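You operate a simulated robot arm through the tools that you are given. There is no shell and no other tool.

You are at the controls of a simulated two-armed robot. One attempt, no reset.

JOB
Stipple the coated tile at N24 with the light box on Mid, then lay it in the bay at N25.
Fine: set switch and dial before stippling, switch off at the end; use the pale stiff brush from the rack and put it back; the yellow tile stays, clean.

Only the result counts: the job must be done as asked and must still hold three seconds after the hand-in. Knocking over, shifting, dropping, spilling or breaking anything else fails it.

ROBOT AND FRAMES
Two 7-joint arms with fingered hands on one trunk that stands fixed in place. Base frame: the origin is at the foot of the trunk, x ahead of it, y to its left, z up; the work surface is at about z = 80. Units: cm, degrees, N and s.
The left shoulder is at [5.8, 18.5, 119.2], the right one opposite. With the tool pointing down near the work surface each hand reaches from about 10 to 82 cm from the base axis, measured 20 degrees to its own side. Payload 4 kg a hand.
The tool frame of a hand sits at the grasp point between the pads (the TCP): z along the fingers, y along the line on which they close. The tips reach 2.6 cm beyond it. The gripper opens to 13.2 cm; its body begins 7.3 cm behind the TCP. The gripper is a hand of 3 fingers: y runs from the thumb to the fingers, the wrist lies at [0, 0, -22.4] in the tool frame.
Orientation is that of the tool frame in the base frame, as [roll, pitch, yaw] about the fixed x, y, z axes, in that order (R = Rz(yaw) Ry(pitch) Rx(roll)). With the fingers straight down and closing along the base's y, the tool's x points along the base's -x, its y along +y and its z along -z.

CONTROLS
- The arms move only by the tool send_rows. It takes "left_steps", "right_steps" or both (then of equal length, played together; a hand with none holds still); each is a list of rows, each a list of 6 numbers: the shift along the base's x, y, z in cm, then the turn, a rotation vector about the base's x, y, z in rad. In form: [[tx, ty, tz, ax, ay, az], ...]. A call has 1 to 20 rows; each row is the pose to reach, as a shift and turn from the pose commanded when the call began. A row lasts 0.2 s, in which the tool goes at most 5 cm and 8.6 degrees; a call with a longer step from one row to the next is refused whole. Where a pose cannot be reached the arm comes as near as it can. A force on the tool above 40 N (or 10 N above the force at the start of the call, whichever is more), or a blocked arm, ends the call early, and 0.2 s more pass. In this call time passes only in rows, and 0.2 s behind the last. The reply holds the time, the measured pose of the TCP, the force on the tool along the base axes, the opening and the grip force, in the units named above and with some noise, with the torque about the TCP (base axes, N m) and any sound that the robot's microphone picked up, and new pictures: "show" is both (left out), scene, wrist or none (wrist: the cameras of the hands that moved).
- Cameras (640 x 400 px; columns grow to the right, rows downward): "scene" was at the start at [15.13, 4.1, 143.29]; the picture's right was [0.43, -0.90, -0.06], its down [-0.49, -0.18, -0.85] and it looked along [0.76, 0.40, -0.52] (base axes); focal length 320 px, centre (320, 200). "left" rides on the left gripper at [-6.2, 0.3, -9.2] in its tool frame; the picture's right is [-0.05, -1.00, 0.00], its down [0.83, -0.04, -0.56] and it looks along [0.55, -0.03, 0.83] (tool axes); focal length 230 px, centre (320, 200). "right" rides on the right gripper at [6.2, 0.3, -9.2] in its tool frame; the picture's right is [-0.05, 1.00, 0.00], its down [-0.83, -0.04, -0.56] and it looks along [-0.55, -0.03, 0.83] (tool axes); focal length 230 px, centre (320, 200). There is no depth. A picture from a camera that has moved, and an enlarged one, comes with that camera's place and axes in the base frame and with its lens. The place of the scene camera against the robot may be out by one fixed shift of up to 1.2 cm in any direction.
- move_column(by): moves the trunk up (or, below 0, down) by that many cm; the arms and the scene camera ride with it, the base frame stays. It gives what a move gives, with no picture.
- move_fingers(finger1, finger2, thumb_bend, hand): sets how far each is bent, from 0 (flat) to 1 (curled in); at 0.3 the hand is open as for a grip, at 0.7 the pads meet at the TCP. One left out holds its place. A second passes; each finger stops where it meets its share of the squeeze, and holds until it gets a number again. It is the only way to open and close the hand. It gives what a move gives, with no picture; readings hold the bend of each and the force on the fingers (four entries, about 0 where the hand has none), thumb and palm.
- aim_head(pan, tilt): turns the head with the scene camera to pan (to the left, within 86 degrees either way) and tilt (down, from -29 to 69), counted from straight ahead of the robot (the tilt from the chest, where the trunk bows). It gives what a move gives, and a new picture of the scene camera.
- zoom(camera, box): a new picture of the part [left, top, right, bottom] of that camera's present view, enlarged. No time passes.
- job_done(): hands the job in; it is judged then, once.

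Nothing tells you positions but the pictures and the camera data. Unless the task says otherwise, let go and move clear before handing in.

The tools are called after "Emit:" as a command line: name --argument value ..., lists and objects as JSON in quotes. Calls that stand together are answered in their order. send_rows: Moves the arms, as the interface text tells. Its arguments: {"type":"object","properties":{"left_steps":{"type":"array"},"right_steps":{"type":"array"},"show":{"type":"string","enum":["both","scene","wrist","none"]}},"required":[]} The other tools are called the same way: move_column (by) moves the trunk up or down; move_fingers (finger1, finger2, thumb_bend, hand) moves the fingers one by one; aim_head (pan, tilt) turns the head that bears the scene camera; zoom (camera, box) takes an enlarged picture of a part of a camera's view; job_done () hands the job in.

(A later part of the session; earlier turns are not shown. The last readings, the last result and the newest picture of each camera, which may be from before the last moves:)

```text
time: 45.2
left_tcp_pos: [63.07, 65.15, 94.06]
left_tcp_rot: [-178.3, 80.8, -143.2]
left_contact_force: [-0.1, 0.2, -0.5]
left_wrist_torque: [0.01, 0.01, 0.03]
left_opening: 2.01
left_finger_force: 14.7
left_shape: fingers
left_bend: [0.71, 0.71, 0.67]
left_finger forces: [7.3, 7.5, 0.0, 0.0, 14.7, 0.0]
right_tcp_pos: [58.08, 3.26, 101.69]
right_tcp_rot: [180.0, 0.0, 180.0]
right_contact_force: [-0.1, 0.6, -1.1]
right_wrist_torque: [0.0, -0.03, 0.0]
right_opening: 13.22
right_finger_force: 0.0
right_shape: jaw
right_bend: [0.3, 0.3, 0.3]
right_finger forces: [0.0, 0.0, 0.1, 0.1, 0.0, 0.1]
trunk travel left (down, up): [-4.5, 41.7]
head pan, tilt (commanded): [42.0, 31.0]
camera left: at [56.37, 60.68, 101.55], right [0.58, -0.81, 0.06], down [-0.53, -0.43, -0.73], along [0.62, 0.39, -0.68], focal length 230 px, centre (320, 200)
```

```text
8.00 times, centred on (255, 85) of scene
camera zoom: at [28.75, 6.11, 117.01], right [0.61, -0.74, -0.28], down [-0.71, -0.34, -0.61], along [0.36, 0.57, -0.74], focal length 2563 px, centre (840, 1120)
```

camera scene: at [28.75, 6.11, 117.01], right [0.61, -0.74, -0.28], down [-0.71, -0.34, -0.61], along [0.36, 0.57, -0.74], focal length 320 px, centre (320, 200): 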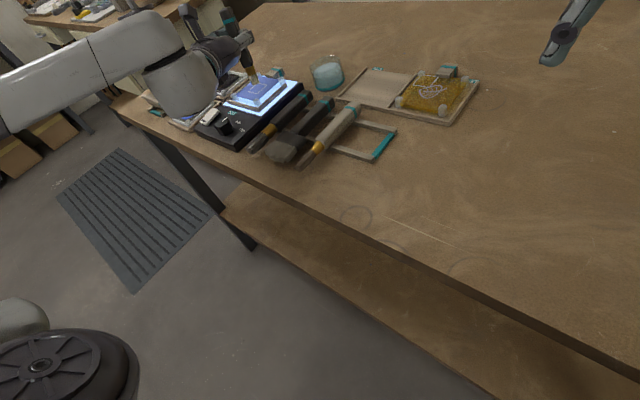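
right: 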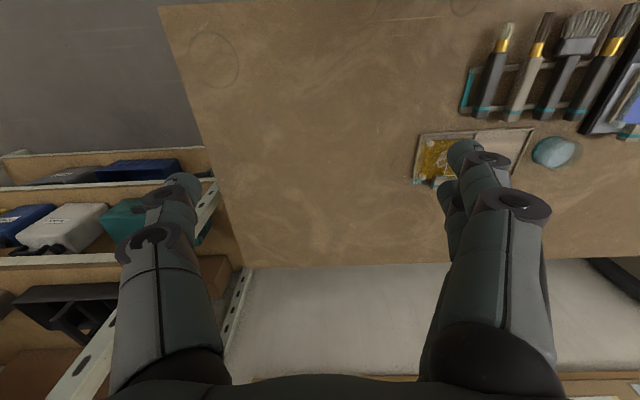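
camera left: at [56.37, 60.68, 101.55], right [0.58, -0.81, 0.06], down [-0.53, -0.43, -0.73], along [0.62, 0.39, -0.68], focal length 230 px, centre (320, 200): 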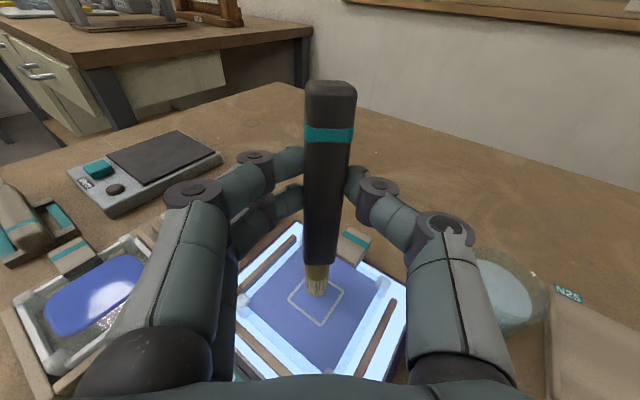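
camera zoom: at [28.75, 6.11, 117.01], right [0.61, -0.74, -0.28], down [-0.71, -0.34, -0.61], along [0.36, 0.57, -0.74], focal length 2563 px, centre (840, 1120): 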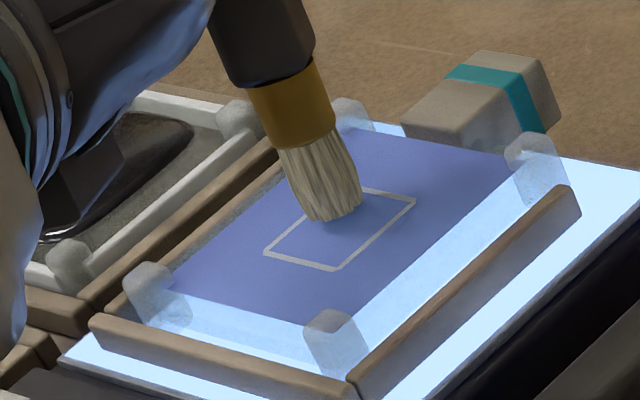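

Nearly touching; continuing in 2 mm steps.

Emit:
send_rows --left_steps '[[0, 0, -0.2, 0, 0, 0], [0, 0, -0.4, 0, 0, 0]]' --show "none"

Emit:
zoom --camera "scene" --box '[220, 60, 290, 110]'

Emit:
zoom --camera "left" --box '[240, 250, 400, 380]'

```text
time: 45.8
left_tcp_pos: [63.06, 65.06, 93.95]
left_tcp_rot: [-178.3, 80.8, -143.2]
left_contact_force: [0.1, 0.5, 7.7]
left_wrist_torque: [0.06, -0.18, -0.02]
left_opening: 2.0
left_finger_force: 14.7
left_shape: fingers
left_bend: [0.71, 0.71, 0.67]
left_finger forces: [7.8, 7.3, 0.1, 0.0, 14.5, 0.0]
right_tcp_pos: [57.96, 3.21, 101.83]
right_tcp_rot: [180.0, 0.0, -179.9]
right_contact_force: [0.5, 0.1, 0.0]
right_wrist_torque: [0.0, 0.03, 0.04]
right_opening: 13.22
right_finger_force: 0.2
right_shape: jaw
right_bend: [0.3, 0.3, 0.3]
right_finger forces: [0.1, 0.0, 0.1, 0.0, 0.0, 0.1]
trunk travel left (down, up): [-4.5, 41.7]
head pan, tilt (commanded): [42.0, 31.0]
```

```text
8.00 times, centred on (255, 85) of scene
camera zoom: at [28.65, 6.04, 117.06], right [0.61, -0.74, -0.28], down [-0.71, -0.34, -0.61], along [0.36, 0.57, -0.74], focal length 2563 px, centre (840, 1120)
```

zoom: 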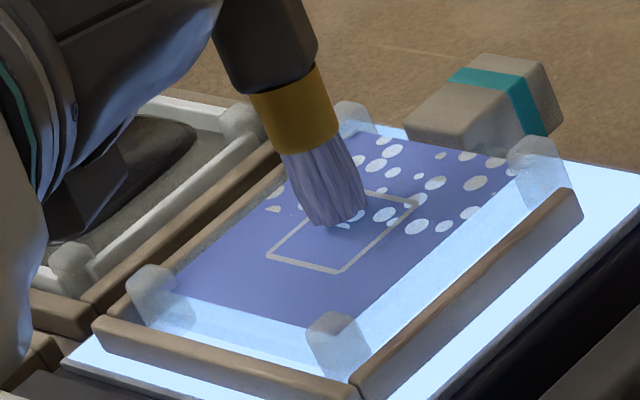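

```text
3.08 times, centred on (320, 315) of left
camera zoom: at [56.25, 60.65, 101.42], right [0.58, -0.81, 0.06], down [-0.53, -0.43, -0.73], along [0.62, 0.4, -0.68], focal length 708 px, centre (320, -154)
```

zoom: 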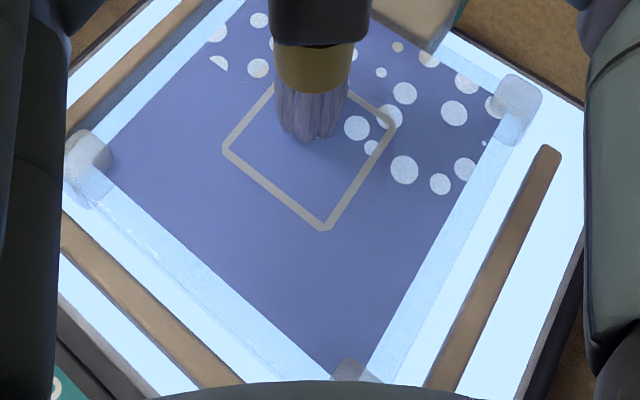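

Contact at about 8 N made stipple dots appear on part of the coat and the bristles picked up blue. I'll lift and look before the next dab.

Emit:
send_rows --left_steps '[[0, 0, 0.7, 0, 0, 0], [0, 0, 1.5, 0, 0, 0]]' --show "wrist"

Emit:
zoom --camera "scene" --box '[220, 60, 290, 110]'

Emit:
zoom --camera "left" --box '[220, 220, 420, 400]'

```text
time: 46.4
left_tcp_pos: [63.09, 64.93, 95.22]
left_tcp_rot: [-178.5, 80.6, -143.5]
left_contact_force: [-0.3, -0.2, -0.7]
left_wrist_torque: [-0.05, 0.0, -0.03]
left_opening: 2.02
left_finger_force: 14.6
left_shape: fingers
left_bend: [0.71, 0.71, 0.67]
left_finger forces: [7.3, 7.4, 0.0, 0.0, 14.9, 0.0]
right_tcp_pos: [58.0, 3.23, 101.63]
right_tcp_rot: [180.0, 0.0, -180.0]
right_contact_force: [0.7, -1.4, 0.8]
right_wrist_torque: [0.01, 0.0, -0.02]
right_opening: 13.18
right_finger_force: 0.0
right_shape: jaw
right_bend: [0.3, 0.3, 0.3]
right_finger forces: [0.0, 0.0, 0.0, 0.0, 0.0, 0.0]
trunk travel left (down, up): [-4.5, 41.7]
head pan, tilt (commanded): [42.0, 31.0]
camera left: at [56.25, 60.55, 102.73], right [0.58, -0.81, 0.06], down [-0.53, -0.43, -0.73], along [0.62, 0.39, -0.68], focal length 230 px, centre (320, 200)
```

left: 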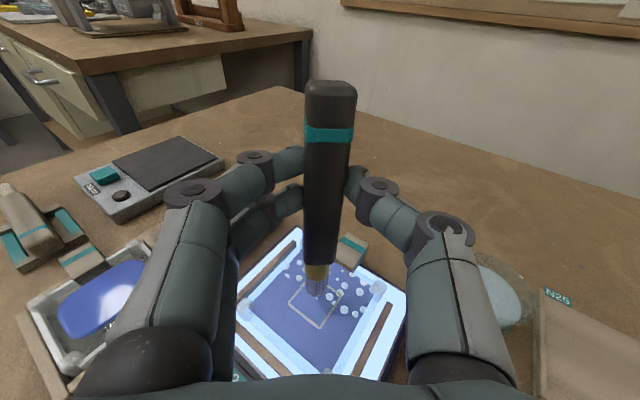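

```text
8.00 times, centred on (255, 85) of scene
camera zoom: at [28.71, 6.08, 117.02], right [0.61, -0.74, -0.28], down [-0.71, -0.34, -0.61], along [0.36, 0.57, -0.74], focal length 2563 px, centre (840, 1120)
```

zoom: 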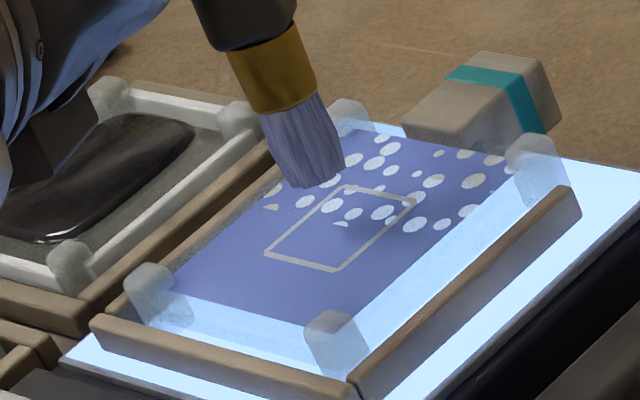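

```text
2.22 times, centred on (320, 310) of left
camera zoom: at [56.25, 60.55, 102.73], right [0.58, -0.81, 0.06], down [-0.53, -0.43, -0.73], along [0.62, 0.39, -0.68], focal length 511 px, centre (320, -44)
```

zoom: 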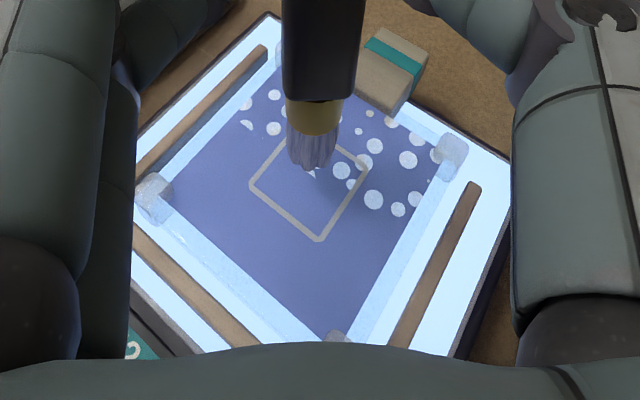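

The stippled pattern now covers the rear half of the coat, so it seems to fill in dab by dab. Dabbing again in the square, slightly nearer.

Emit:
send_rows --left_steps '[[-0.5, 0, 0, 0, 0, 0], [-0.5, 0, -0.7, 0, 0, 0], [-0.5, 0, -1.1, 0, 0, 0], [-0.5, 0, -1.3, 0, 0, 0], [-0.5, 0, -1.45, 0, 0, 0]]' --show "wrist"

Emit:
zoom --camera "scene" --box '[220, 60, 290, 110]'

Emit:
zoom --camera "left" --box '[220, 220, 420, 400]'

```text
time: 47.6
left_tcp_pos: [62.64, 65.01, 93.97]
left_tcp_rot: [-178.4, 80.9, -143.3]
left_contact_force: [-0.6, 1.2, 6.1]
left_wrist_torque: [0.07, -0.08, 0.03]
left_opening: 1.99
left_finger_force: 14.8
left_shape: fingers
left_bend: [0.71, 0.71, 0.67]
left_finger forces: [7.7, 7.6, 0.0, 0.1, 14.6, 0.1]
right_tcp_pos: [57.92, 3.16, 101.85]
right_tcp_rot: [-180.0, 0.0, 179.9]
right_contact_force: [0.1, -0.4, 0.6]
right_wrist_torque: [-0.02, 0.0, -0.04]
right_opening: 13.19
right_finger_force: 0.0
right_shape: jaw
right_bend: [0.3, 0.3, 0.3]
right_finger forces: [0.1, 0.0, 0.1, 0.1, 0.1, 0.1]
trunk travel left (down, up): [-4.5, 41.7]
head pan, tilt (commanded): [42.0, 31.0]
camera left: at [55.74, 60.61, 101.43], right [0.58, -0.81, 0.06], down [-0.53, -0.43, -0.73], along [0.62, 0.4, -0.68], focal length 230 px, centre (320, 200)
```

left: 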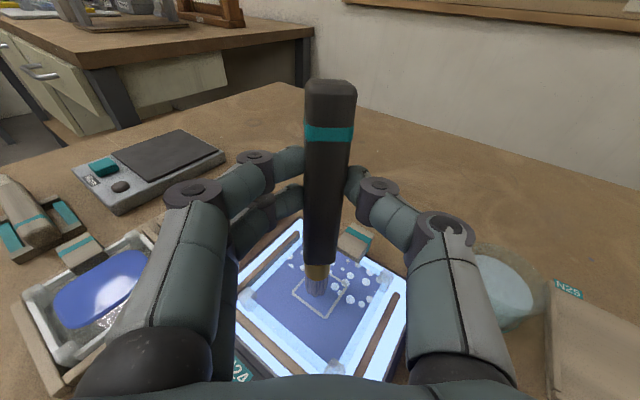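

```text
8.00 times, centred on (255, 85) of scene
camera zoom: at [28.66, 6.05, 117.06], right [0.61, -0.74, -0.28], down [-0.71, -0.34, -0.61], along [0.36, 0.57, -0.74], focal length 2563 px, centre (840, 1120)
```

zoom: 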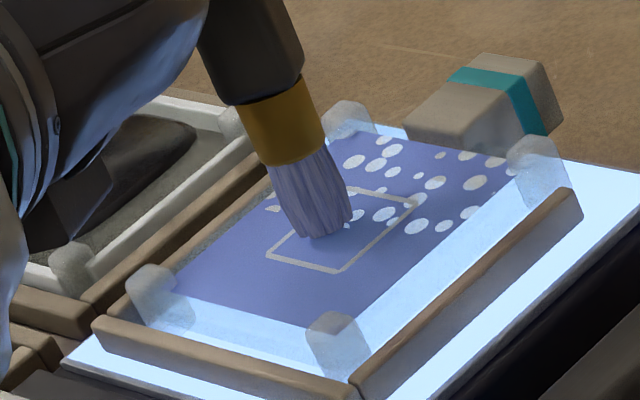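

```text
2.22 times, centred on (320, 310) of left
camera zoom: at [55.74, 60.61, 101.43], right [0.58, -0.81, 0.06], down [-0.53, -0.43, -0.73], along [0.62, 0.4, -0.68], focal length 511 px, centre (320, -44)
```

zoom: 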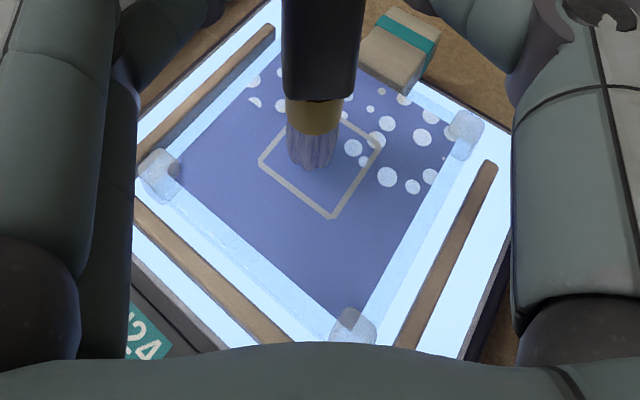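

No new dots from a dab so near the first; I'll lift fully and dab clearly in the front half of the square.

Emit:
send_rows --left_steps '[[0, 0, 0.7, 0, 0, 0], [0, 0, 1.6, 0, 0, 0], [-0.7, 0, 1.6, 0, 0, 0], [-0.7, 0, 0.8, 0, 0, 0], [-0.7, 0, 0.4, 0, 0, 0], [-0.7, 0, 0.2, 0, 0, 0], [-0.7, 0, -0.05, 0, 0, 0]]' --show "wrist"

Emit:
zoom --camera "scene" --box '[220, 60, 290, 110]'

Emit:
zoom --camera "left" --box '[220, 220, 420, 400]'

```text
time: 49.2
left_tcp_pos: [61.87, 65.15, 93.93]
left_tcp_rot: [-178.4, 80.9, -143.5]
left_contact_force: [-0.3, 0.0, 7.1]
left_wrist_torque: [0.04, -0.13, 0.01]
left_opening: 2.01
left_finger_force: 15.0
left_shape: fingers
left_bend: [0.71, 0.71, 0.67]
left_finger forces: [7.8, 7.4, 0.0, 0.0, 14.7, 0.0]
right_tcp_pos: [57.84, 3.19, 101.8]
right_tcp_rot: [-180.0, 0.0, -180.0]
right_contact_force: [-0.3, 0.5, 0.1]
right_wrist_torque: [-0.04, -0.02, -0.02]
right_opening: 13.21
right_finger_force: 0.0
right_shape: jaw
right_bend: [0.3, 0.3, 0.3]
right_finger forces: [0.0, 0.0, 0.0, 0.1, 0.1, 0.1]
trunk travel left (down, up): [-4.5, 41.7]
head pan, tilt (commanded): [42.0, 31.0]
camera left: at [55.06, 60.63, 101.41], right [0.58, -0.81, 0.06], down [-0.53, -0.43, -0.73], along [0.62, 0.4, -0.68], focal length 230 px, centre (320, 200)
```

left: 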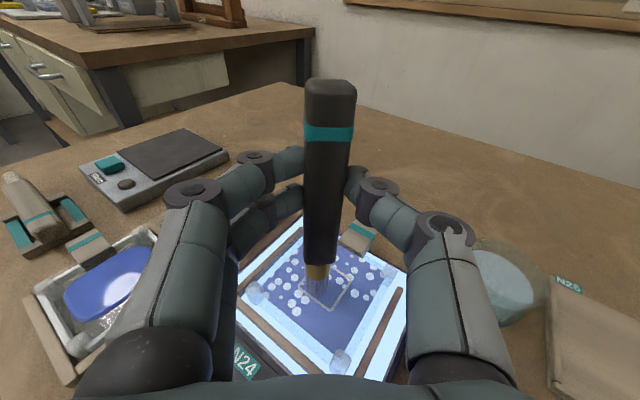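

```text
8.00 times, centred on (255, 85) of scene
camera zoom: at [28.65, 6.04, 117.07], right [0.61, -0.74, -0.28], down [-0.71, -0.34, -0.61], along [0.36, 0.57, -0.74], focal length 2563 px, centre (840, 1120)
```

zoom: 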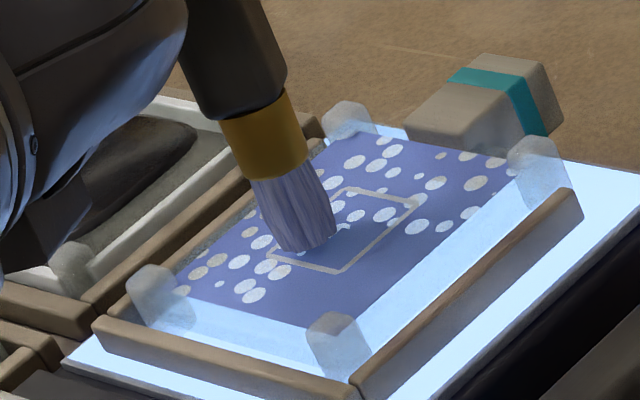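

```text
2.22 times, centred on (320, 310) of left
camera zoom: at [55.06, 60.63, 101.41], right [0.58, -0.81, 0.06], down [-0.53, -0.43, -0.73], along [0.62, 0.4, -0.68], focal length 511 px, centre (320, -44)
```

zoom: 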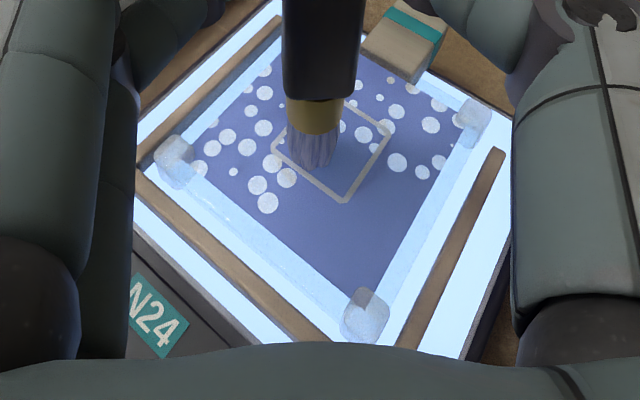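

The dots now reach the front-left quarter too, so the fill follows where I dab. The front-right quarter is left; I'll dab there next.

Emit:
send_rows --left_steps '[[0, 0, 0.7, 0, 0, 0], [0, 0, 1.6, 0, 0, 0], [0.2, -1.3, 1.6, 0, 0, 0], [0.2, -1.3, 0.8, 0, 0, 0], [0.2, -1.3, 0.4, 0, 0, 0], [0.2, -1.3, 0.2, 0, 0, 0], [0.2, -1.3, 0, 0, 0, 0]]' --show "wrist"

Emit:
zoom --camera "scene" --box '[220, 60, 290, 110]'

Emit:
zoom --camera "left" --box '[220, 220, 420, 400]'

```text
time: 50.8
left_tcp_pos: [62.05, 63.81, 93.88]
left_tcp_rot: [-178.5, 80.9, -143.6]
left_contact_force: [-0.4, 0.8, 6.6]
left_wrist_torque: [0.08, -0.12, 0.04]
left_opening: 2.02
left_finger_force: 15.7
left_shape: fingers
left_bend: [0.71, 0.71, 0.67]
left_finger forces: [8.0, 7.3, 0.0, 0.0, 14.9, 0.1]
right_tcp_pos: [58.08, 3.17, 101.75]
right_tcp_rot: [-180.0, -0.1, -180.0]
right_contact_force: [0.0, 0.0, 0.4]
right_wrist_torque: [-0.02, 0.03, 0.04]
right_opening: 13.21
right_finger_force: 0.1
right_shape: jaw
right_bend: [0.3, 0.3, 0.3]
right_finger forces: [0.0, 0.1, 0.0, 0.0, 0.0, 0.0]
trunk travel left (down, up): [-4.5, 41.7]
head pan, tilt (commanded): [42.0, 31.0]
camera left: at [55.25, 59.36, 101.42], right [0.58, -0.81, 0.06], down [-0.53, -0.43, -0.73], along [0.62, 0.4, -0.68], focal length 230 px, centre (320, 200)
```

left: 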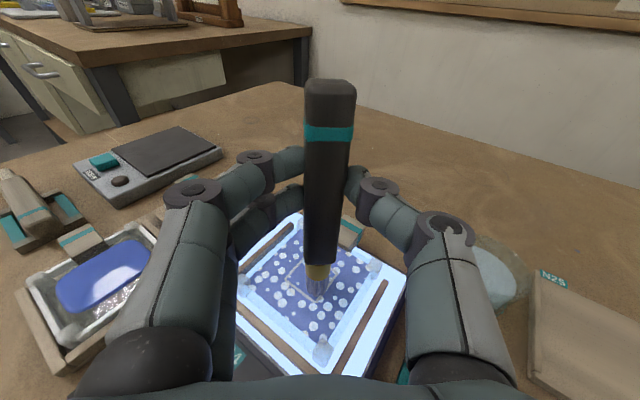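

```text
8.00 times, centred on (255, 85) of scene
camera zoom: at [28.65, 6.04, 117.06], right [0.61, -0.74, -0.28], down [-0.71, -0.34, -0.61], along [0.36, 0.57, -0.74], focal length 2563 px, centre (840, 1120)
```

zoom: 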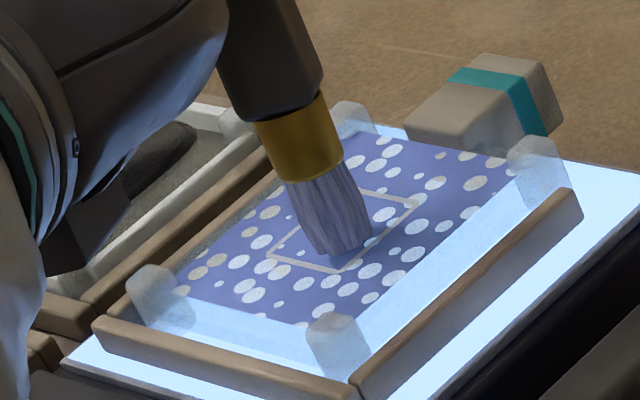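

```text
2.22 times, centred on (320, 310) of left
camera zoom: at [55.25, 59.36, 101.42], right [0.58, -0.81, 0.06], down [-0.53, -0.43, -0.73], along [0.62, 0.4, -0.68], focal length 511 px, centre (320, -44)
```

zoom: 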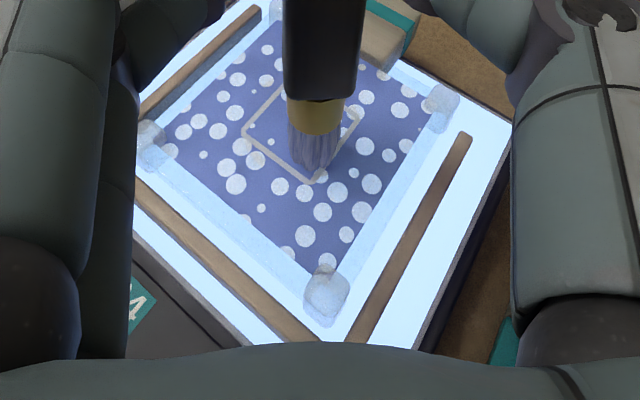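

The whole coat is now dotted. Lifting well clear to inspect it.

Emit:
send_rows --left_steps '[[0, 0, 1, 0, 0, 0], [0, 0, 4, 0, 0, 0], [0, 0, 8, 0, 0, 0], [0, 0, 11, 0, 0, 0]]' --show "wrist"

Emit:
zoom --camera "scene" --box '[200, 50, 310, 130]'

Emit:
zoom --camera "left" --box '[220, 220, 420, 400]'

```text
time: 51.8
left_tcp_pos: [62.02, 63.81, 104.92]
left_tcp_rot: [-178.2, 80.5, -143.4]
left_contact_force: [0.6, -0.1, -0.6]
left_wrist_torque: [-0.04, 0.04, 0.0]
left_opening: 2.02
left_finger_force: 14.9
left_shape: fingers
left_bend: [0.71, 0.71, 0.67]
left_finger forces: [7.3, 7.6, 0.1, 0.1, 14.9, 0.1]
right_tcp_pos: [57.97, 3.16, 101.72]
right_tcp_rot: [180.0, 0.1, -180.0]
right_contact_force: [-0.6, 0.5, 0.3]
right_wrist_torque: [0.0, 0.04, -0.02]
right_opening: 13.19
right_finger_force: 0.1
right_shape: jaw
right_bend: [0.3, 0.3, 0.3]
right_finger forces: [0.1, 0.0, 0.0, 0.0, 0.0, 0.0]
trunk travel left (down, up): [-4.5, 41.7]
head pan, tilt (commanded): [42.0, 31.0]
camera left: at [55.3, 59.4, 112.36], right [0.58, -0.81, 0.06], down [-0.53, -0.43, -0.73], along [0.62, 0.39, -0.68], focal length 230 px, centre (320, 200)
```

left: 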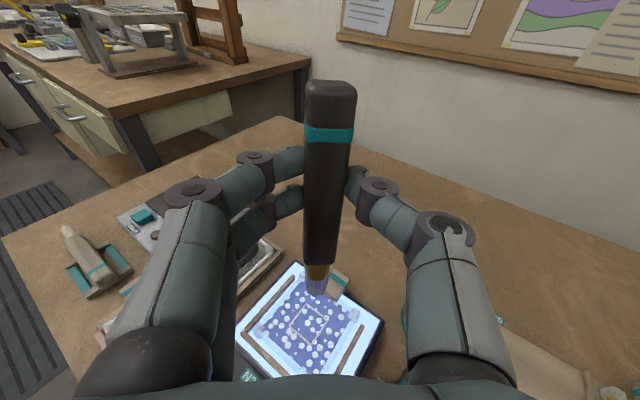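

```text
5.00 times, centred on (255, 90) of scene
camera zoom: at [28.71, 6.08, 117.02], right [0.61, -0.74, -0.28], down [-0.71, -0.34, -0.61], along [0.36, 0.57, -0.74], focal length 1602 px, centre (645, 750)
```

zoom: 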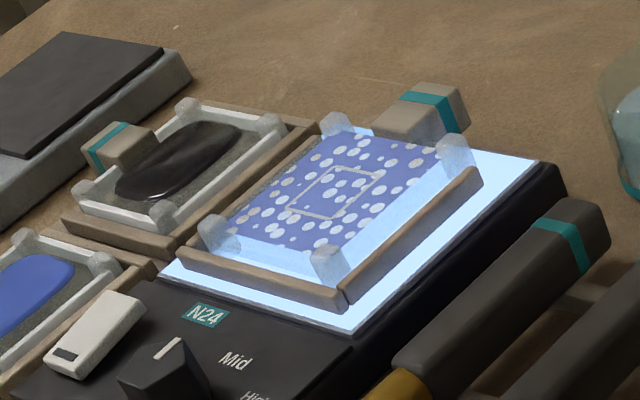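

```text
2.22 times, centred on (320, 310) of left
camera zoom: at [55.3, 59.4, 112.36], right [0.58, -0.81, 0.06], down [-0.53, -0.43, -0.73], along [0.62, 0.39, -0.68], focal length 511 px, centre (320, -44)
```

zoom: 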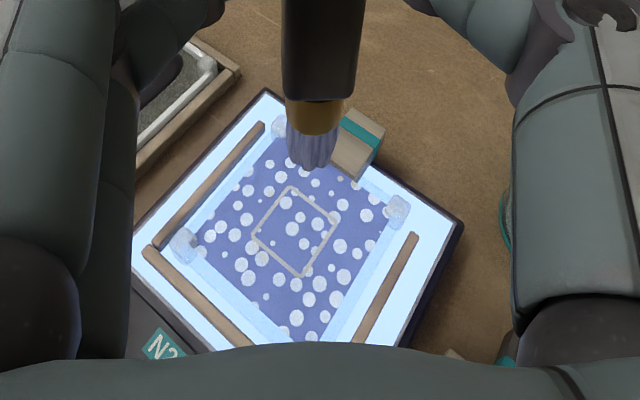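

The stippling is complete and even. Now the brush goes back: raising the trunk to its original height first so I can reproduce the earlier grasp pose.

Emit:
move_column --by 18

Emit:
send_rows --left_steps '[[-0.4, -3.5, -1.5, 0.02, 0.055, -0.08], [-0.8, -7, -3, 0.045, 0.11, -0.16], [-1.2, -11, -4.5, 0.0, 0.12, -0.25], [-1.6, -15, -6, 0, 0.12, -0.35], [-2, -19, -7.5, 0, 0.12, -0.45], [-2.4, -23, -9, 0, 0.12, -0.55], [-2.8, -27, -10, 0, 0.12, -0.62], [-3, -29.8, -11, 0, 0.12, -0.64]]' --show "both"

```text
time: 53.8
left_tcp_pos: [62.15, 63.79, 122.46]
left_tcp_rot: [-178.6, 80.6, -143.5]
left_contact_force: [-0.2, 0.5, -1.0]
left_wrist_torque: [-0.03, 0.0, 0.01]
left_opening: 2.0
left_finger_force: 14.5
left_shape: fingers
left_bend: [0.71, 0.71, 0.67]
left_finger forces: [7.5, 7.5, 0.0, 0.0, 14.8, 0.0]
right_tcp_pos: [58.09, 3.21, 119.55]
right_tcp_rot: [-180.0, -0.2, 180.0]
right_contact_force: [0.9, 0.0, 0.7]
right_wrist_torque: [0.02, 0.02, 0.03]
right_opening: 13.16
right_finger_force: 0.0
right_shape: jaw
right_bend: [0.3, 0.3, 0.3]
right_finger forces: [0.1, 0.0, 0.1, 0.0, 0.1, 0.0]
trunk travel left (down, up): [-22.5, 23.7]
head pan, tilt (commanded): [42.0, 31.0]
```

```text
time: 55.6
left_tcp_pos: [59.11, 33.94, 111.65]
left_tcp_rot: [174.0, 74.0, 172.4]
left_contact_force: [0.6, -0.5, -0.8]
left_wrist_torque: [0.0, 0.01, -0.03]
left_opening: 2.01
left_finger_force: 14.5
left_shape: fingers
left_bend: [0.71, 0.71, 0.67]
left_finger forces: [7.4, 7.4, 0.0, 0.0, 14.8, 0.0]
right_tcp_pos: [58.16, 3.25, 119.54]
right_tcp_rot: [180.0, 0.0, -180.0]
right_contact_force: [-0.1, 0.2, 0.3]
right_wrist_torque: [-0.03, 0.02, -0.04]
right_opening: 13.17
right_finger_force: 0.1
right_shape: jaw
right_bend: [0.3, 0.3, 0.3]
right_finger forces: [0.0, 0.0, 0.0, 0.1, 0.1, 0.1]
trunk travel left (down, up): [-22.5, 23.7]
head pan, tilt (commanded): [42.0, 31.0]
camera scene: at [13.44, 6.11, 142.4], right [0.66, -0.74, -0.1], down [-0.5, -0.34, -0.79], along [0.56, 0.57, -0.6], focal length 320 px, centre (320, 200)
camera left: at [51.9, 34.24, 119.97], right [-0.02, -1.0, 0.02], down [-0.76, 0.0, -0.65], along [0.65, -0.03, -0.76], focal length 230 px, centre (320, 200)
```

scene: 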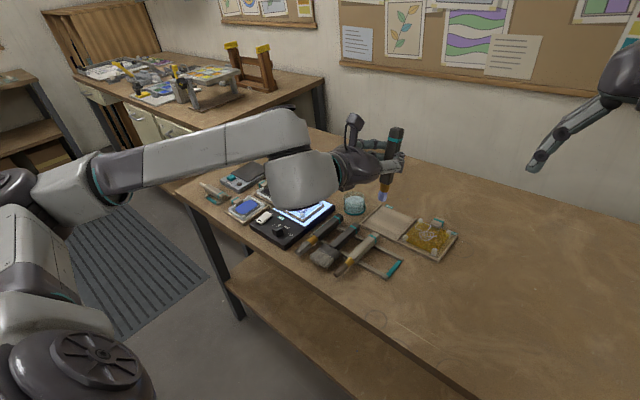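
left: 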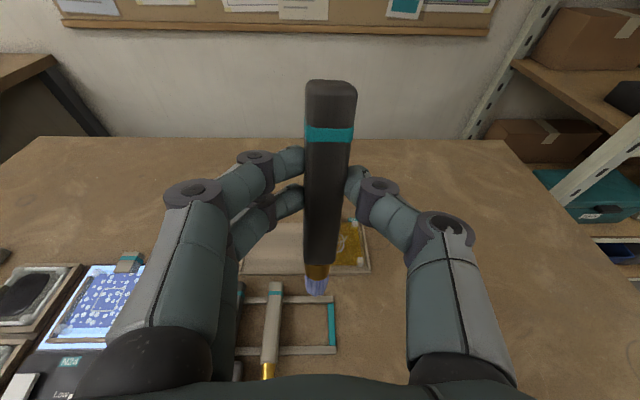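

Over the rack now. I'll swing the hand back to pointing straight down, so the brush is level with bristles toward me.

Emit:
send_rows --left_steps '[[0.1, 0, 0, 0, 0.1443, 0.005], [0.2, 0, 0, 0, 0.2886, 0.01], [0.4, 0, 0, 0, 0.4328, 0.016], [0.5, 0, -1, 0, 0.5771, 0.021], [0.6, 0, -2, 0, 0.7214, 0.026], [0.8, 0.1, -4, 0, 0.8657, 0.031], [0.9, 0.1, -6, -0.001, 1.01, 0.037], [1.0, 0.1, -8, -0.002, 1.1542, 0.042], [1.15, 0.1, -10, -0.002, 1.2985, 0.047]]' --show "both"

Emit:
zoom --camera "left" --box '[200, 30, 440, 230]'

Emit:
zoom --camera "scene" --box '[300, 150, 440, 280]'

```text
time: 57.6
left_tcp_pos: [60.34, 34.12, 101.48]
left_tcp_rot: [179.8, -0.4, -180.0]
left_contact_force: [0.2, 0.3, -1.1]
left_wrist_torque: [0.02, 0.0, 0.04]
left_opening: 2.02
left_finger_force: 14.4
left_shape: fingers
left_bend: [0.71, 0.71, 0.67]
left_finger forces: [7.2, 6.9, 0.1, 0.1, 14.2, 0.1]
right_tcp_pos: [58.07, 3.2, 119.48]
right_tcp_rot: [-179.9, -0.1, 180.0]
right_contact_force: [-0.1, -0.4, 0.1]
right_wrist_torque: [-0.02, -0.04, 0.01]
right_opening: 13.17
right_finger_force: 0.1
right_shape: jaw
right_bend: [0.3, 0.3, 0.3]
right_finger forces: [0.1, 0.0, 0.1, 0.0, 0.0, 0.1]
trunk travel left (down, up): [-22.5, 23.7]
head pan, tilt (commanded): [42.0, 31.0]
camera scene: at [13.5, 6.09, 142.4], right [0.66, -0.74, -0.1], down [-0.5, -0.34, -0.79], along [0.56, 0.57, -0.6], focal length 320 px, centre (320, 200)
camera left: at [66.64, 34.4, 110.72], right [0.05, -1.0, 0.0], down [-0.83, -0.04, 0.56], along [-0.56, -0.03, -0.83], focal length 230 px, centre (320, 200)
```

scene: 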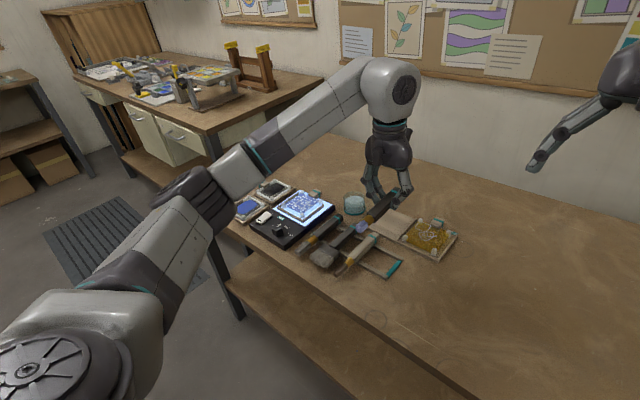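
left: 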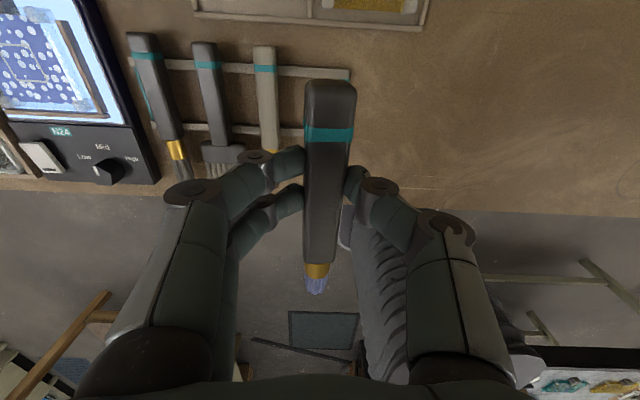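

```text
2.00 times, centred on (320, 130) of left
camera zoom: at [66.64, 34.4, 110.72], right [0.05, -1.0, 0.0], down [-0.83, -0.04, 0.56], along [-0.56, -0.03, -0.83], focal length 460 px, centre (320, 340)
```

zoom: 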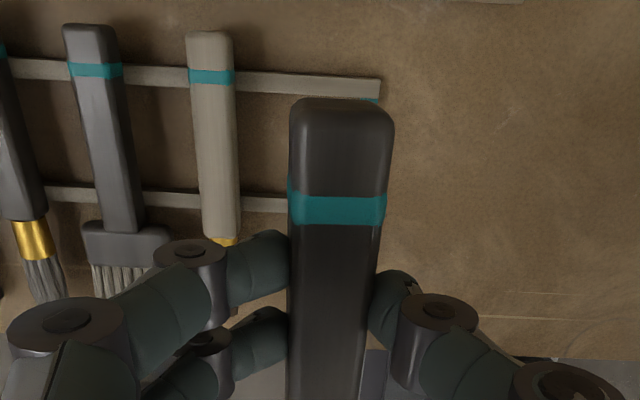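

```text
3.08 times, centred on (370, 215) of scene
camera zoom: at [13.5, 6.09, 142.4], right [0.66, -0.74, -0.1], down [-0.5, -0.34, -0.79], along [0.56, 0.57, -0.6], focal length 986 px, centre (166, 154)
```

zoom: 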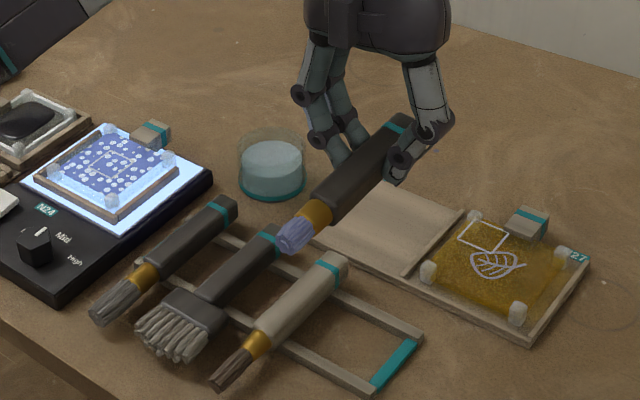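

Brush is level and aligned with its slot. Lowering it toward the rails.

Emit:
send_rows --left_steps '[[0, 0, -4, 0, 0, 0], [0, 0, -8, 0, 0, 0], [0, 0, -11, 0, 0, 0], [0, 0, -13.5, 0, 0, 0], [0, 0, -15, 0, 0, 0], [0, 0, -16, 0, 0, 0]]' --show "both"

Emit:
zoom --camera "scene" --box '[320, 200, 420, 280]'

Emit:
zoom --camera "left" --box '[220, 60, 420, 205]'

```text
time: 59.0
left_tcp_pos: [60.22, 34.0, 85.59]
left_tcp_rot: [179.8, -0.3, 180.0]
left_contact_force: [0.1, -0.6, -1.6]
left_wrist_torque: [0.01, -0.06, -0.01]
left_opening: 2.0
left_finger_force: 13.9
left_shape: fingers
left_bend: [0.71, 0.71, 0.67]
left_finger forces: [7.3, 7.0, 0.0, 0.0, 14.2, 0.1]
right_tcp_pos: [57.93, 3.23, 119.66]
right_tcp_rot: [-180.0, 0.0, 179.9]
right_contact_force: [-0.3, -0.1, 0.0]
right_wrist_torque: [-0.02, 0.0, 0.01]
right_opening: 13.18
right_finger_force: 0.0
right_shape: jaw
right_bend: [0.3, 0.3, 0.3]
right_finger forces: [0.0, 0.0, 0.0, 0.1, 0.1, 0.0]
trunk travel left (down, up): [-22.5, 23.7]
head pan, tilt (commanded): [42.0, 31.0]
camera scene: at [13.38, 6.11, 142.42], right [0.66, -0.74, -0.1], down [-0.5, -0.34, -0.79], along [0.56, 0.57, -0.6], focal length 320 px, centre (320, 200)
camera left: at [66.46, 34.29, 94.81], right [0.05, -1.0, 0.0], down [-0.83, -0.04, 0.56], along [-0.56, -0.03, -0.83], focal length 230 px, centre (320, 200)
```

scene: 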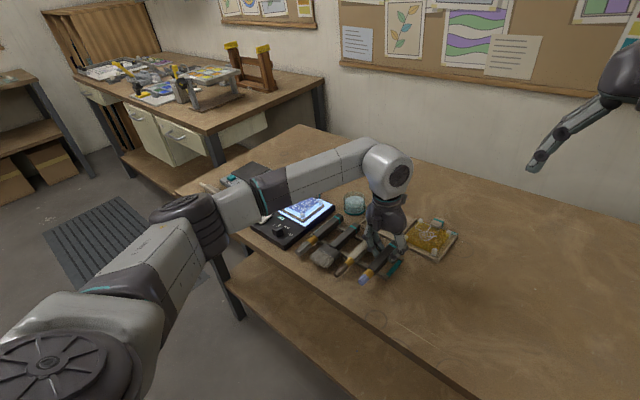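
left: 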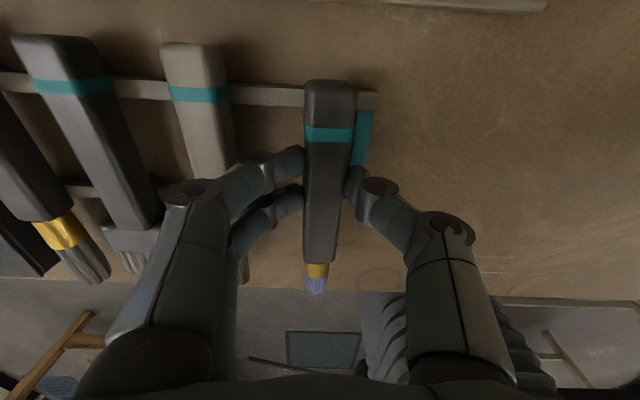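

```text
5.00 times, centred on (370, 240) of scene
camera zoom: at [13.38, 6.11, 142.42], right [0.66, -0.74, -0.1], down [-0.5, -0.34, -0.79], along [0.56, 0.57, -0.6], focal length 1602 px, centre (70, 0)
```

zoom: 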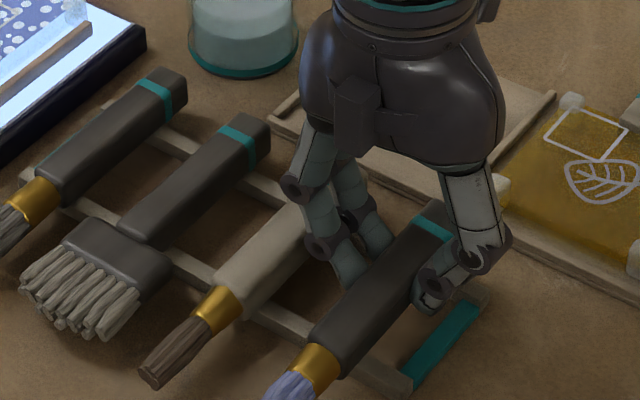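

```text
2.76 times, centred on (320, 132) of left
camera zoom: at [66.46, 34.29, 94.81], right [0.05, -1.0, 0.0], down [-0.83, -0.04, 0.56], along [-0.56, -0.03, -0.83], focal length 635 px, centre (320, 386)
```

zoom: 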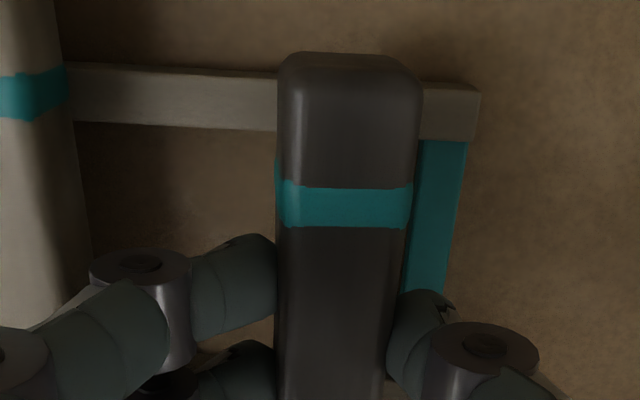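

Aligned above the rails. Lowering the last bit gently until the handle rests.

Emit:
send_rows --left_steps '[[0, 0.15, -0.5, 0, 0, 0], [0, 0.15, -0.9, 0, 0, 0], [0, 0.15, -1.2, 0, 0, 0]]' --show "none"

```text
time: 59.8
left_tcp_pos: [60.37, 34.2, 84.33]
left_tcp_rot: [179.8, -0.2, 179.9]
left_contact_force: [0.6, -0.3, -1.9]
left_wrist_torque: [-0.01, 0.0, 0.03]
left_opening: 1.98
left_finger_force: 13.8
left_shape: fingers
left_bend: [0.71, 0.71, 0.67]
left_finger forces: [7.2, 6.8, 0.0, 0.0, 14.2, 0.0]
right_tcp_pos: [57.99, 3.22, 119.68]
right_tcp_rot: [180.0, 0.0, -179.9]
right_contact_force: [-0.1, 1.0, 0.3]
right_wrist_torque: [-0.01, 0.02, 0.0]
right_opening: 13.18
right_finger_force: 0.1
right_shape: jaw
right_bend: [0.3, 0.3, 0.3]
right_finger forces: [0.1, 0.0, 0.0, 0.0, 0.0, 0.0]
trunk travel left (down, up): [-22.5, 23.7]
head pan, tilt (commanded): [42.0, 31.0]
```

Emit:
send_rows --left_steps '[[0, 0, -0.2, 0, 0, 0], [0, 0, -0.4, 0, 0, 0]]' --show "none"

Emit:
zoom --camera "scene" --box '[320, 200, 420, 280]'

Emit:
zoom --camera "left" --box '[220, 60, 420, 205]'

```text
time: 60.4
left_tcp_pos: [60.25, 34.21, 84.15]
left_tcp_rot: [179.8, -0.1, 180.0]
left_contact_force: [0.6, 1.0, 5.9]
left_wrist_torque: [-0.04, -0.05, -0.01]
left_opening: 2.0
left_finger_force: 16.2
left_shape: fingers
left_bend: [0.71, 0.71, 0.67]
left_finger forces: [8.1, 8.4, 0.1, 0.0, 15.5, 0.1]
right_tcp_pos: [57.98, 3.17, 119.7]
right_tcp_rot: [180.0, 0.0, 179.9]
right_contact_force: [0.1, 0.4, 0.5]
right_wrist_torque: [-0.02, 0.03, 0.01]
right_opening: 13.2
right_finger_force: 0.1
right_shape: jaw
right_bend: [0.3, 0.3, 0.3]
right_finger forces: [0.0, 0.1, 0.1, 0.0, 0.0, 0.0]
trunk travel left (down, up): [-22.5, 23.7]
head pan, tilt (commanded): [42.0, 31.0]
```

```text
5.00 times, centred on (370, 240) of scene
camera zoom: at [13.28, 6.07, 142.44], right [0.66, -0.74, -0.1], down [-0.5, -0.34, -0.79], along [0.56, 0.57, -0.6], focal length 1602 px, centre (70, 0)
```

zoom: 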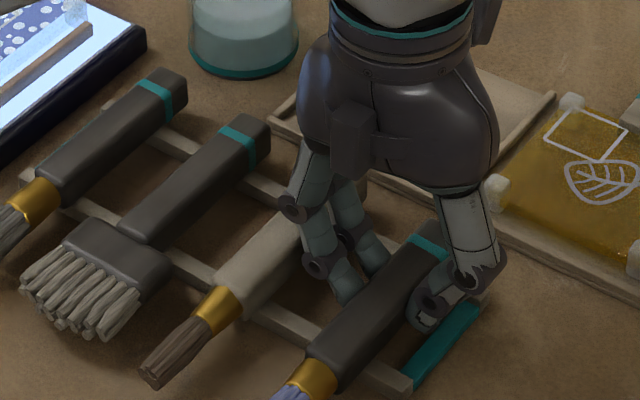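

```text
2.76 times, centred on (320, 132) of left
camera zoom: at [66.47, 34.48, 93.4], right [0.05, -1.0, 0.0], down [-0.83, -0.04, 0.56], along [-0.56, -0.03, -0.83], focal length 635 px, centre (320, 386)
```

zoom: 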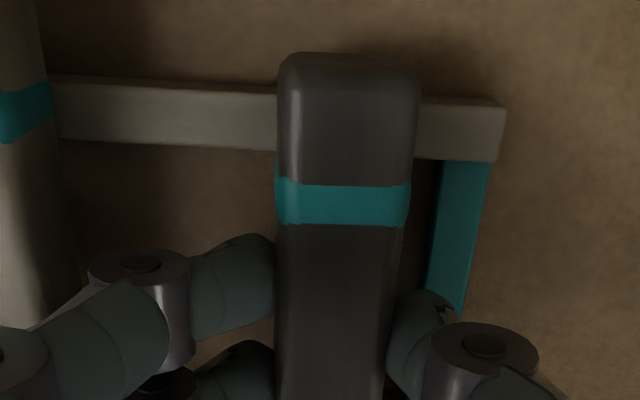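

The handle rests on the rails. I'll relieve the pressure and open the fingers to just clear it.

Emit:
send_rows --left_steps '[[0, 0, 0.25, 0, 0, 0]]' --show "none"

Emit:
move_fingers --hand "left" --finger1 0.65 --finger2 0.65 --thumb_bend 0.65

Emit:
move_fingers --hand "left" --finger1 0.61 --finger2 0.61 --thumb_bend 0.61

Emit:
zoom --camera "scene" --box '[320, 200, 420, 280]'

Emit:
zoom --camera "left" --box '[220, 60, 420, 205]'

```text
time: 60.8
left_tcp_pos: [60.3, 34.24, 84.28]
left_tcp_rot: [179.7, -0.4, -179.9]
left_contact_force: [0.4, -0.7, -0.3]
left_wrist_torque: [-0.02, 0.01, -0.01]
left_opening: 1.99
left_finger_force: 14.9
left_shape: fingers
left_bend: [0.71, 0.71, 0.67]
left_finger forces: [7.7, 7.4, 0.0, 0.0, 15.5, 0.1]
right_tcp_pos: [58.03, 3.2, 119.66]
right_tcp_rot: [-180.0, 0.0, -180.0]
right_contact_force: [0.6, -0.4, 0.3]
right_wrist_torque: [0.07, -0.01, 0.02]
right_opening: 13.18
right_finger_force: 0.1
right_shape: jaw
right_bend: [0.3, 0.3, 0.3]
right_finger forces: [0.1, 0.0, 0.1, 0.0, 0.0, 0.0]
trunk travel left (down, up): [-22.5, 23.7]
head pan, tilt (commanded): [42.0, 31.0]
```

```text
time: 61.8
left_tcp_pos: [60.24, 34.32, 84.32]
left_tcp_rot: [179.9, -0.1, 180.0]
left_contact_force: [-1.0, -0.1, -0.4]
left_wrist_torque: [-0.01, 0.0, -0.01]
left_opening: 2.32
left_finger_force: 1.9
left_shape: fingers
left_bend: [0.64, 0.64, 0.64]
left_finger forces: [0.7, 0.7, 0.0, 0.0, 2.1, 0.0]
right_tcp_pos: [58.03, 3.22, 119.6]
right_tcp_rot: [180.0, -0.1, 180.0]
right_contact_force: [-1.0, 0.4, 0.9]
right_wrist_torque: [0.02, 0.02, 0.0]
right_opening: 13.19
right_finger_force: 0.0
right_shape: jaw
right_bend: [0.3, 0.3, 0.3]
right_finger forces: [0.1, 0.1, 0.0, 0.1, 0.0, 0.0]
trunk travel left (down, up): [-22.5, 23.7]
head pan, tilt (commanded): [42.0, 31.0]
```

```text
time: 62.8
left_tcp_pos: [60.23, 34.22, 84.32]
left_tcp_rot: [179.8, -0.2, -180.0]
left_contact_force: [-0.1, -0.6, -0.6]
left_wrist_torque: [-0.02, 0.02, 0.02]
left_opening: 3.13
left_finger_force: 0.1
left_shape: fingers
left_bend: [0.61, 0.61, 0.61]
left_finger forces: [0.0, 0.0, 0.0, 0.1, 0.0, 0.0]
right_tcp_pos: [57.96, 3.25, 119.64]
right_tcp_rot: [-180.0, 0.0, -180.0]
right_contact_force: [0.6, -0.3, -0.3]
right_wrist_torque: [-0.01, 0.02, 0.02]
right_opening: 13.18
right_finger_force: 0.1
right_shape: jaw
right_bend: [0.3, 0.3, 0.3]
right_finger forces: [0.0, 0.1, 0.1, 0.1, 0.1, 0.0]
trunk travel left (down, up): [-22.5, 23.7]
head pan, tilt (commanded): [42.0, 31.0]
```

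```text
5.00 times, centred on (370, 240) of scene
camera zoom: at [13.36, 6.1, 142.42], right [0.66, -0.74, -0.1], down [-0.5, -0.34, -0.79], along [0.56, 0.57, -0.6], focal length 1602 px, centre (70, 0)
```

zoom: 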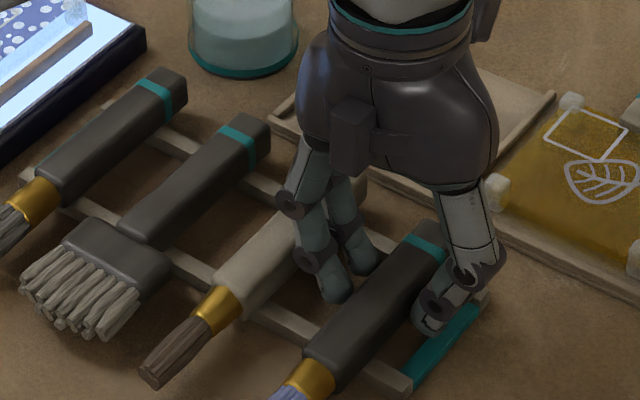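

```text
2.76 times, centred on (320, 132) of left
camera zoom: at [66.48, 34.51, 93.54], right [0.05, -1.0, 0.0], down [-0.83, -0.04, 0.56], along [-0.56, -0.03, -0.83], focal length 635 px, centre (320, 386)
```

zoom: 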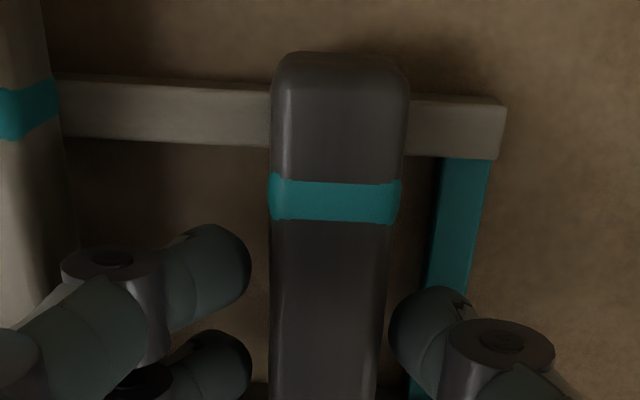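

The brush is back on its rails and released. Rising straight up with a tiny centring shift.

Emit:
send_rows --left_steps '[[0, -0.1, 0.2, 0, 0, 0], [0, -0.1, 1.5, 0, 0, 0], [0, -0.1, 5, 0, 0, 0], [0, -0.1, 10, 0, 0, 0], [0, -0.1, 15, 0, 0, 0]]' --show "both"

Emit:
zoom --camera "scene" --box '[290, 170, 450, 290]'

```text
time: 64.0
left_tcp_pos: [60.12, 34.2, 99.48]
left_tcp_rot: [179.6, -0.2, -179.9]
left_contact_force: [0.5, -0.2, -0.5]
left_wrist_torque: [0.03, -0.01, -0.05]
left_opening: 3.14
left_finger_force: 0.1
left_shape: fingers
left_bend: [0.61, 0.61, 0.61]
left_finger forces: [0.0, 0.1, 0.0, 0.0, 0.0, 0.1]
right_tcp_pos: [58.05, 3.2, 119.65]
right_tcp_rot: [-179.9, 0.1, 180.0]
right_contact_force: [0.2, 0.1, 0.3]
right_wrist_torque: [0.0, -0.03, 0.0]
right_opening: 13.21
right_finger_force: 0.0
right_shape: jaw
right_bend: [0.3, 0.3, 0.3]
right_finger forces: [0.1, 0.1, 0.0, 0.1, 0.0, 0.0]
trunk travel left (down, up): [-22.5, 23.7]
head pan, tilt (commanded): [42.0, 31.0]
camera scene: at [13.3, 6.05, 142.43], right [0.66, -0.74, -0.1], down [-0.5, -0.34, -0.79], along [0.56, 0.57, -0.6], focal length 320 px, centre (320, 200)
camera left: at [66.4, 34.45, 108.6], right [0.05, -1.0, 0.0], down [-0.83, -0.05, 0.56], along [-0.56, -0.03, -0.83], focal length 230 px, centre (320, 200)
```

scene: 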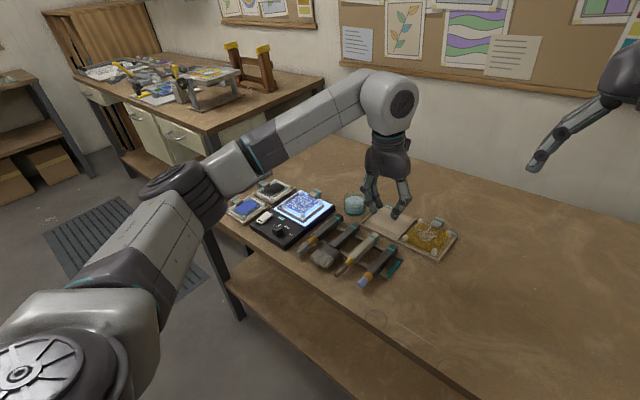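
left: 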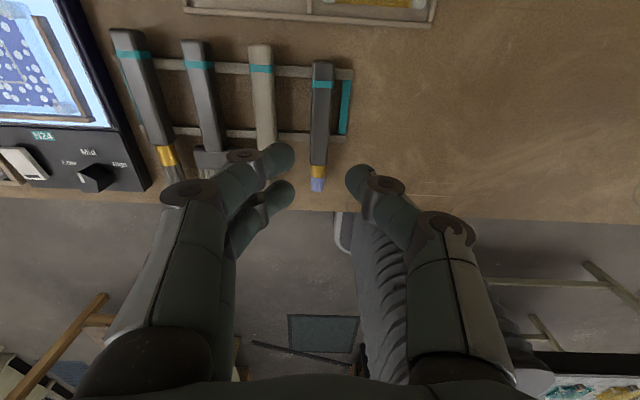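

```text
3.33 times, centred on (370, 230) of scene
camera zoom: at [13.3, 6.05, 142.43], right [0.66, -0.74, -0.1], down [-0.5, -0.34, -0.79], along [0.56, 0.57, -0.6], focal length 1068 px, centre (153, 100)
```

zoom: 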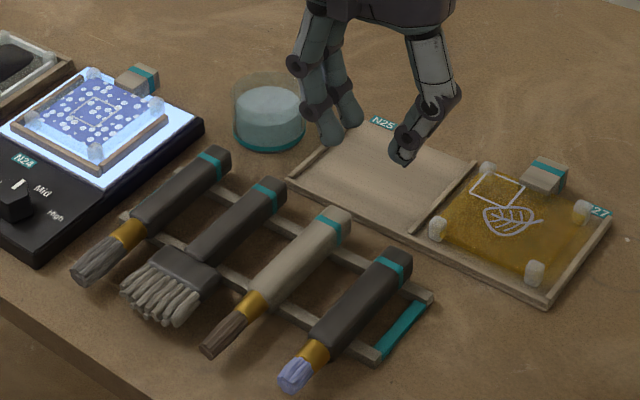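

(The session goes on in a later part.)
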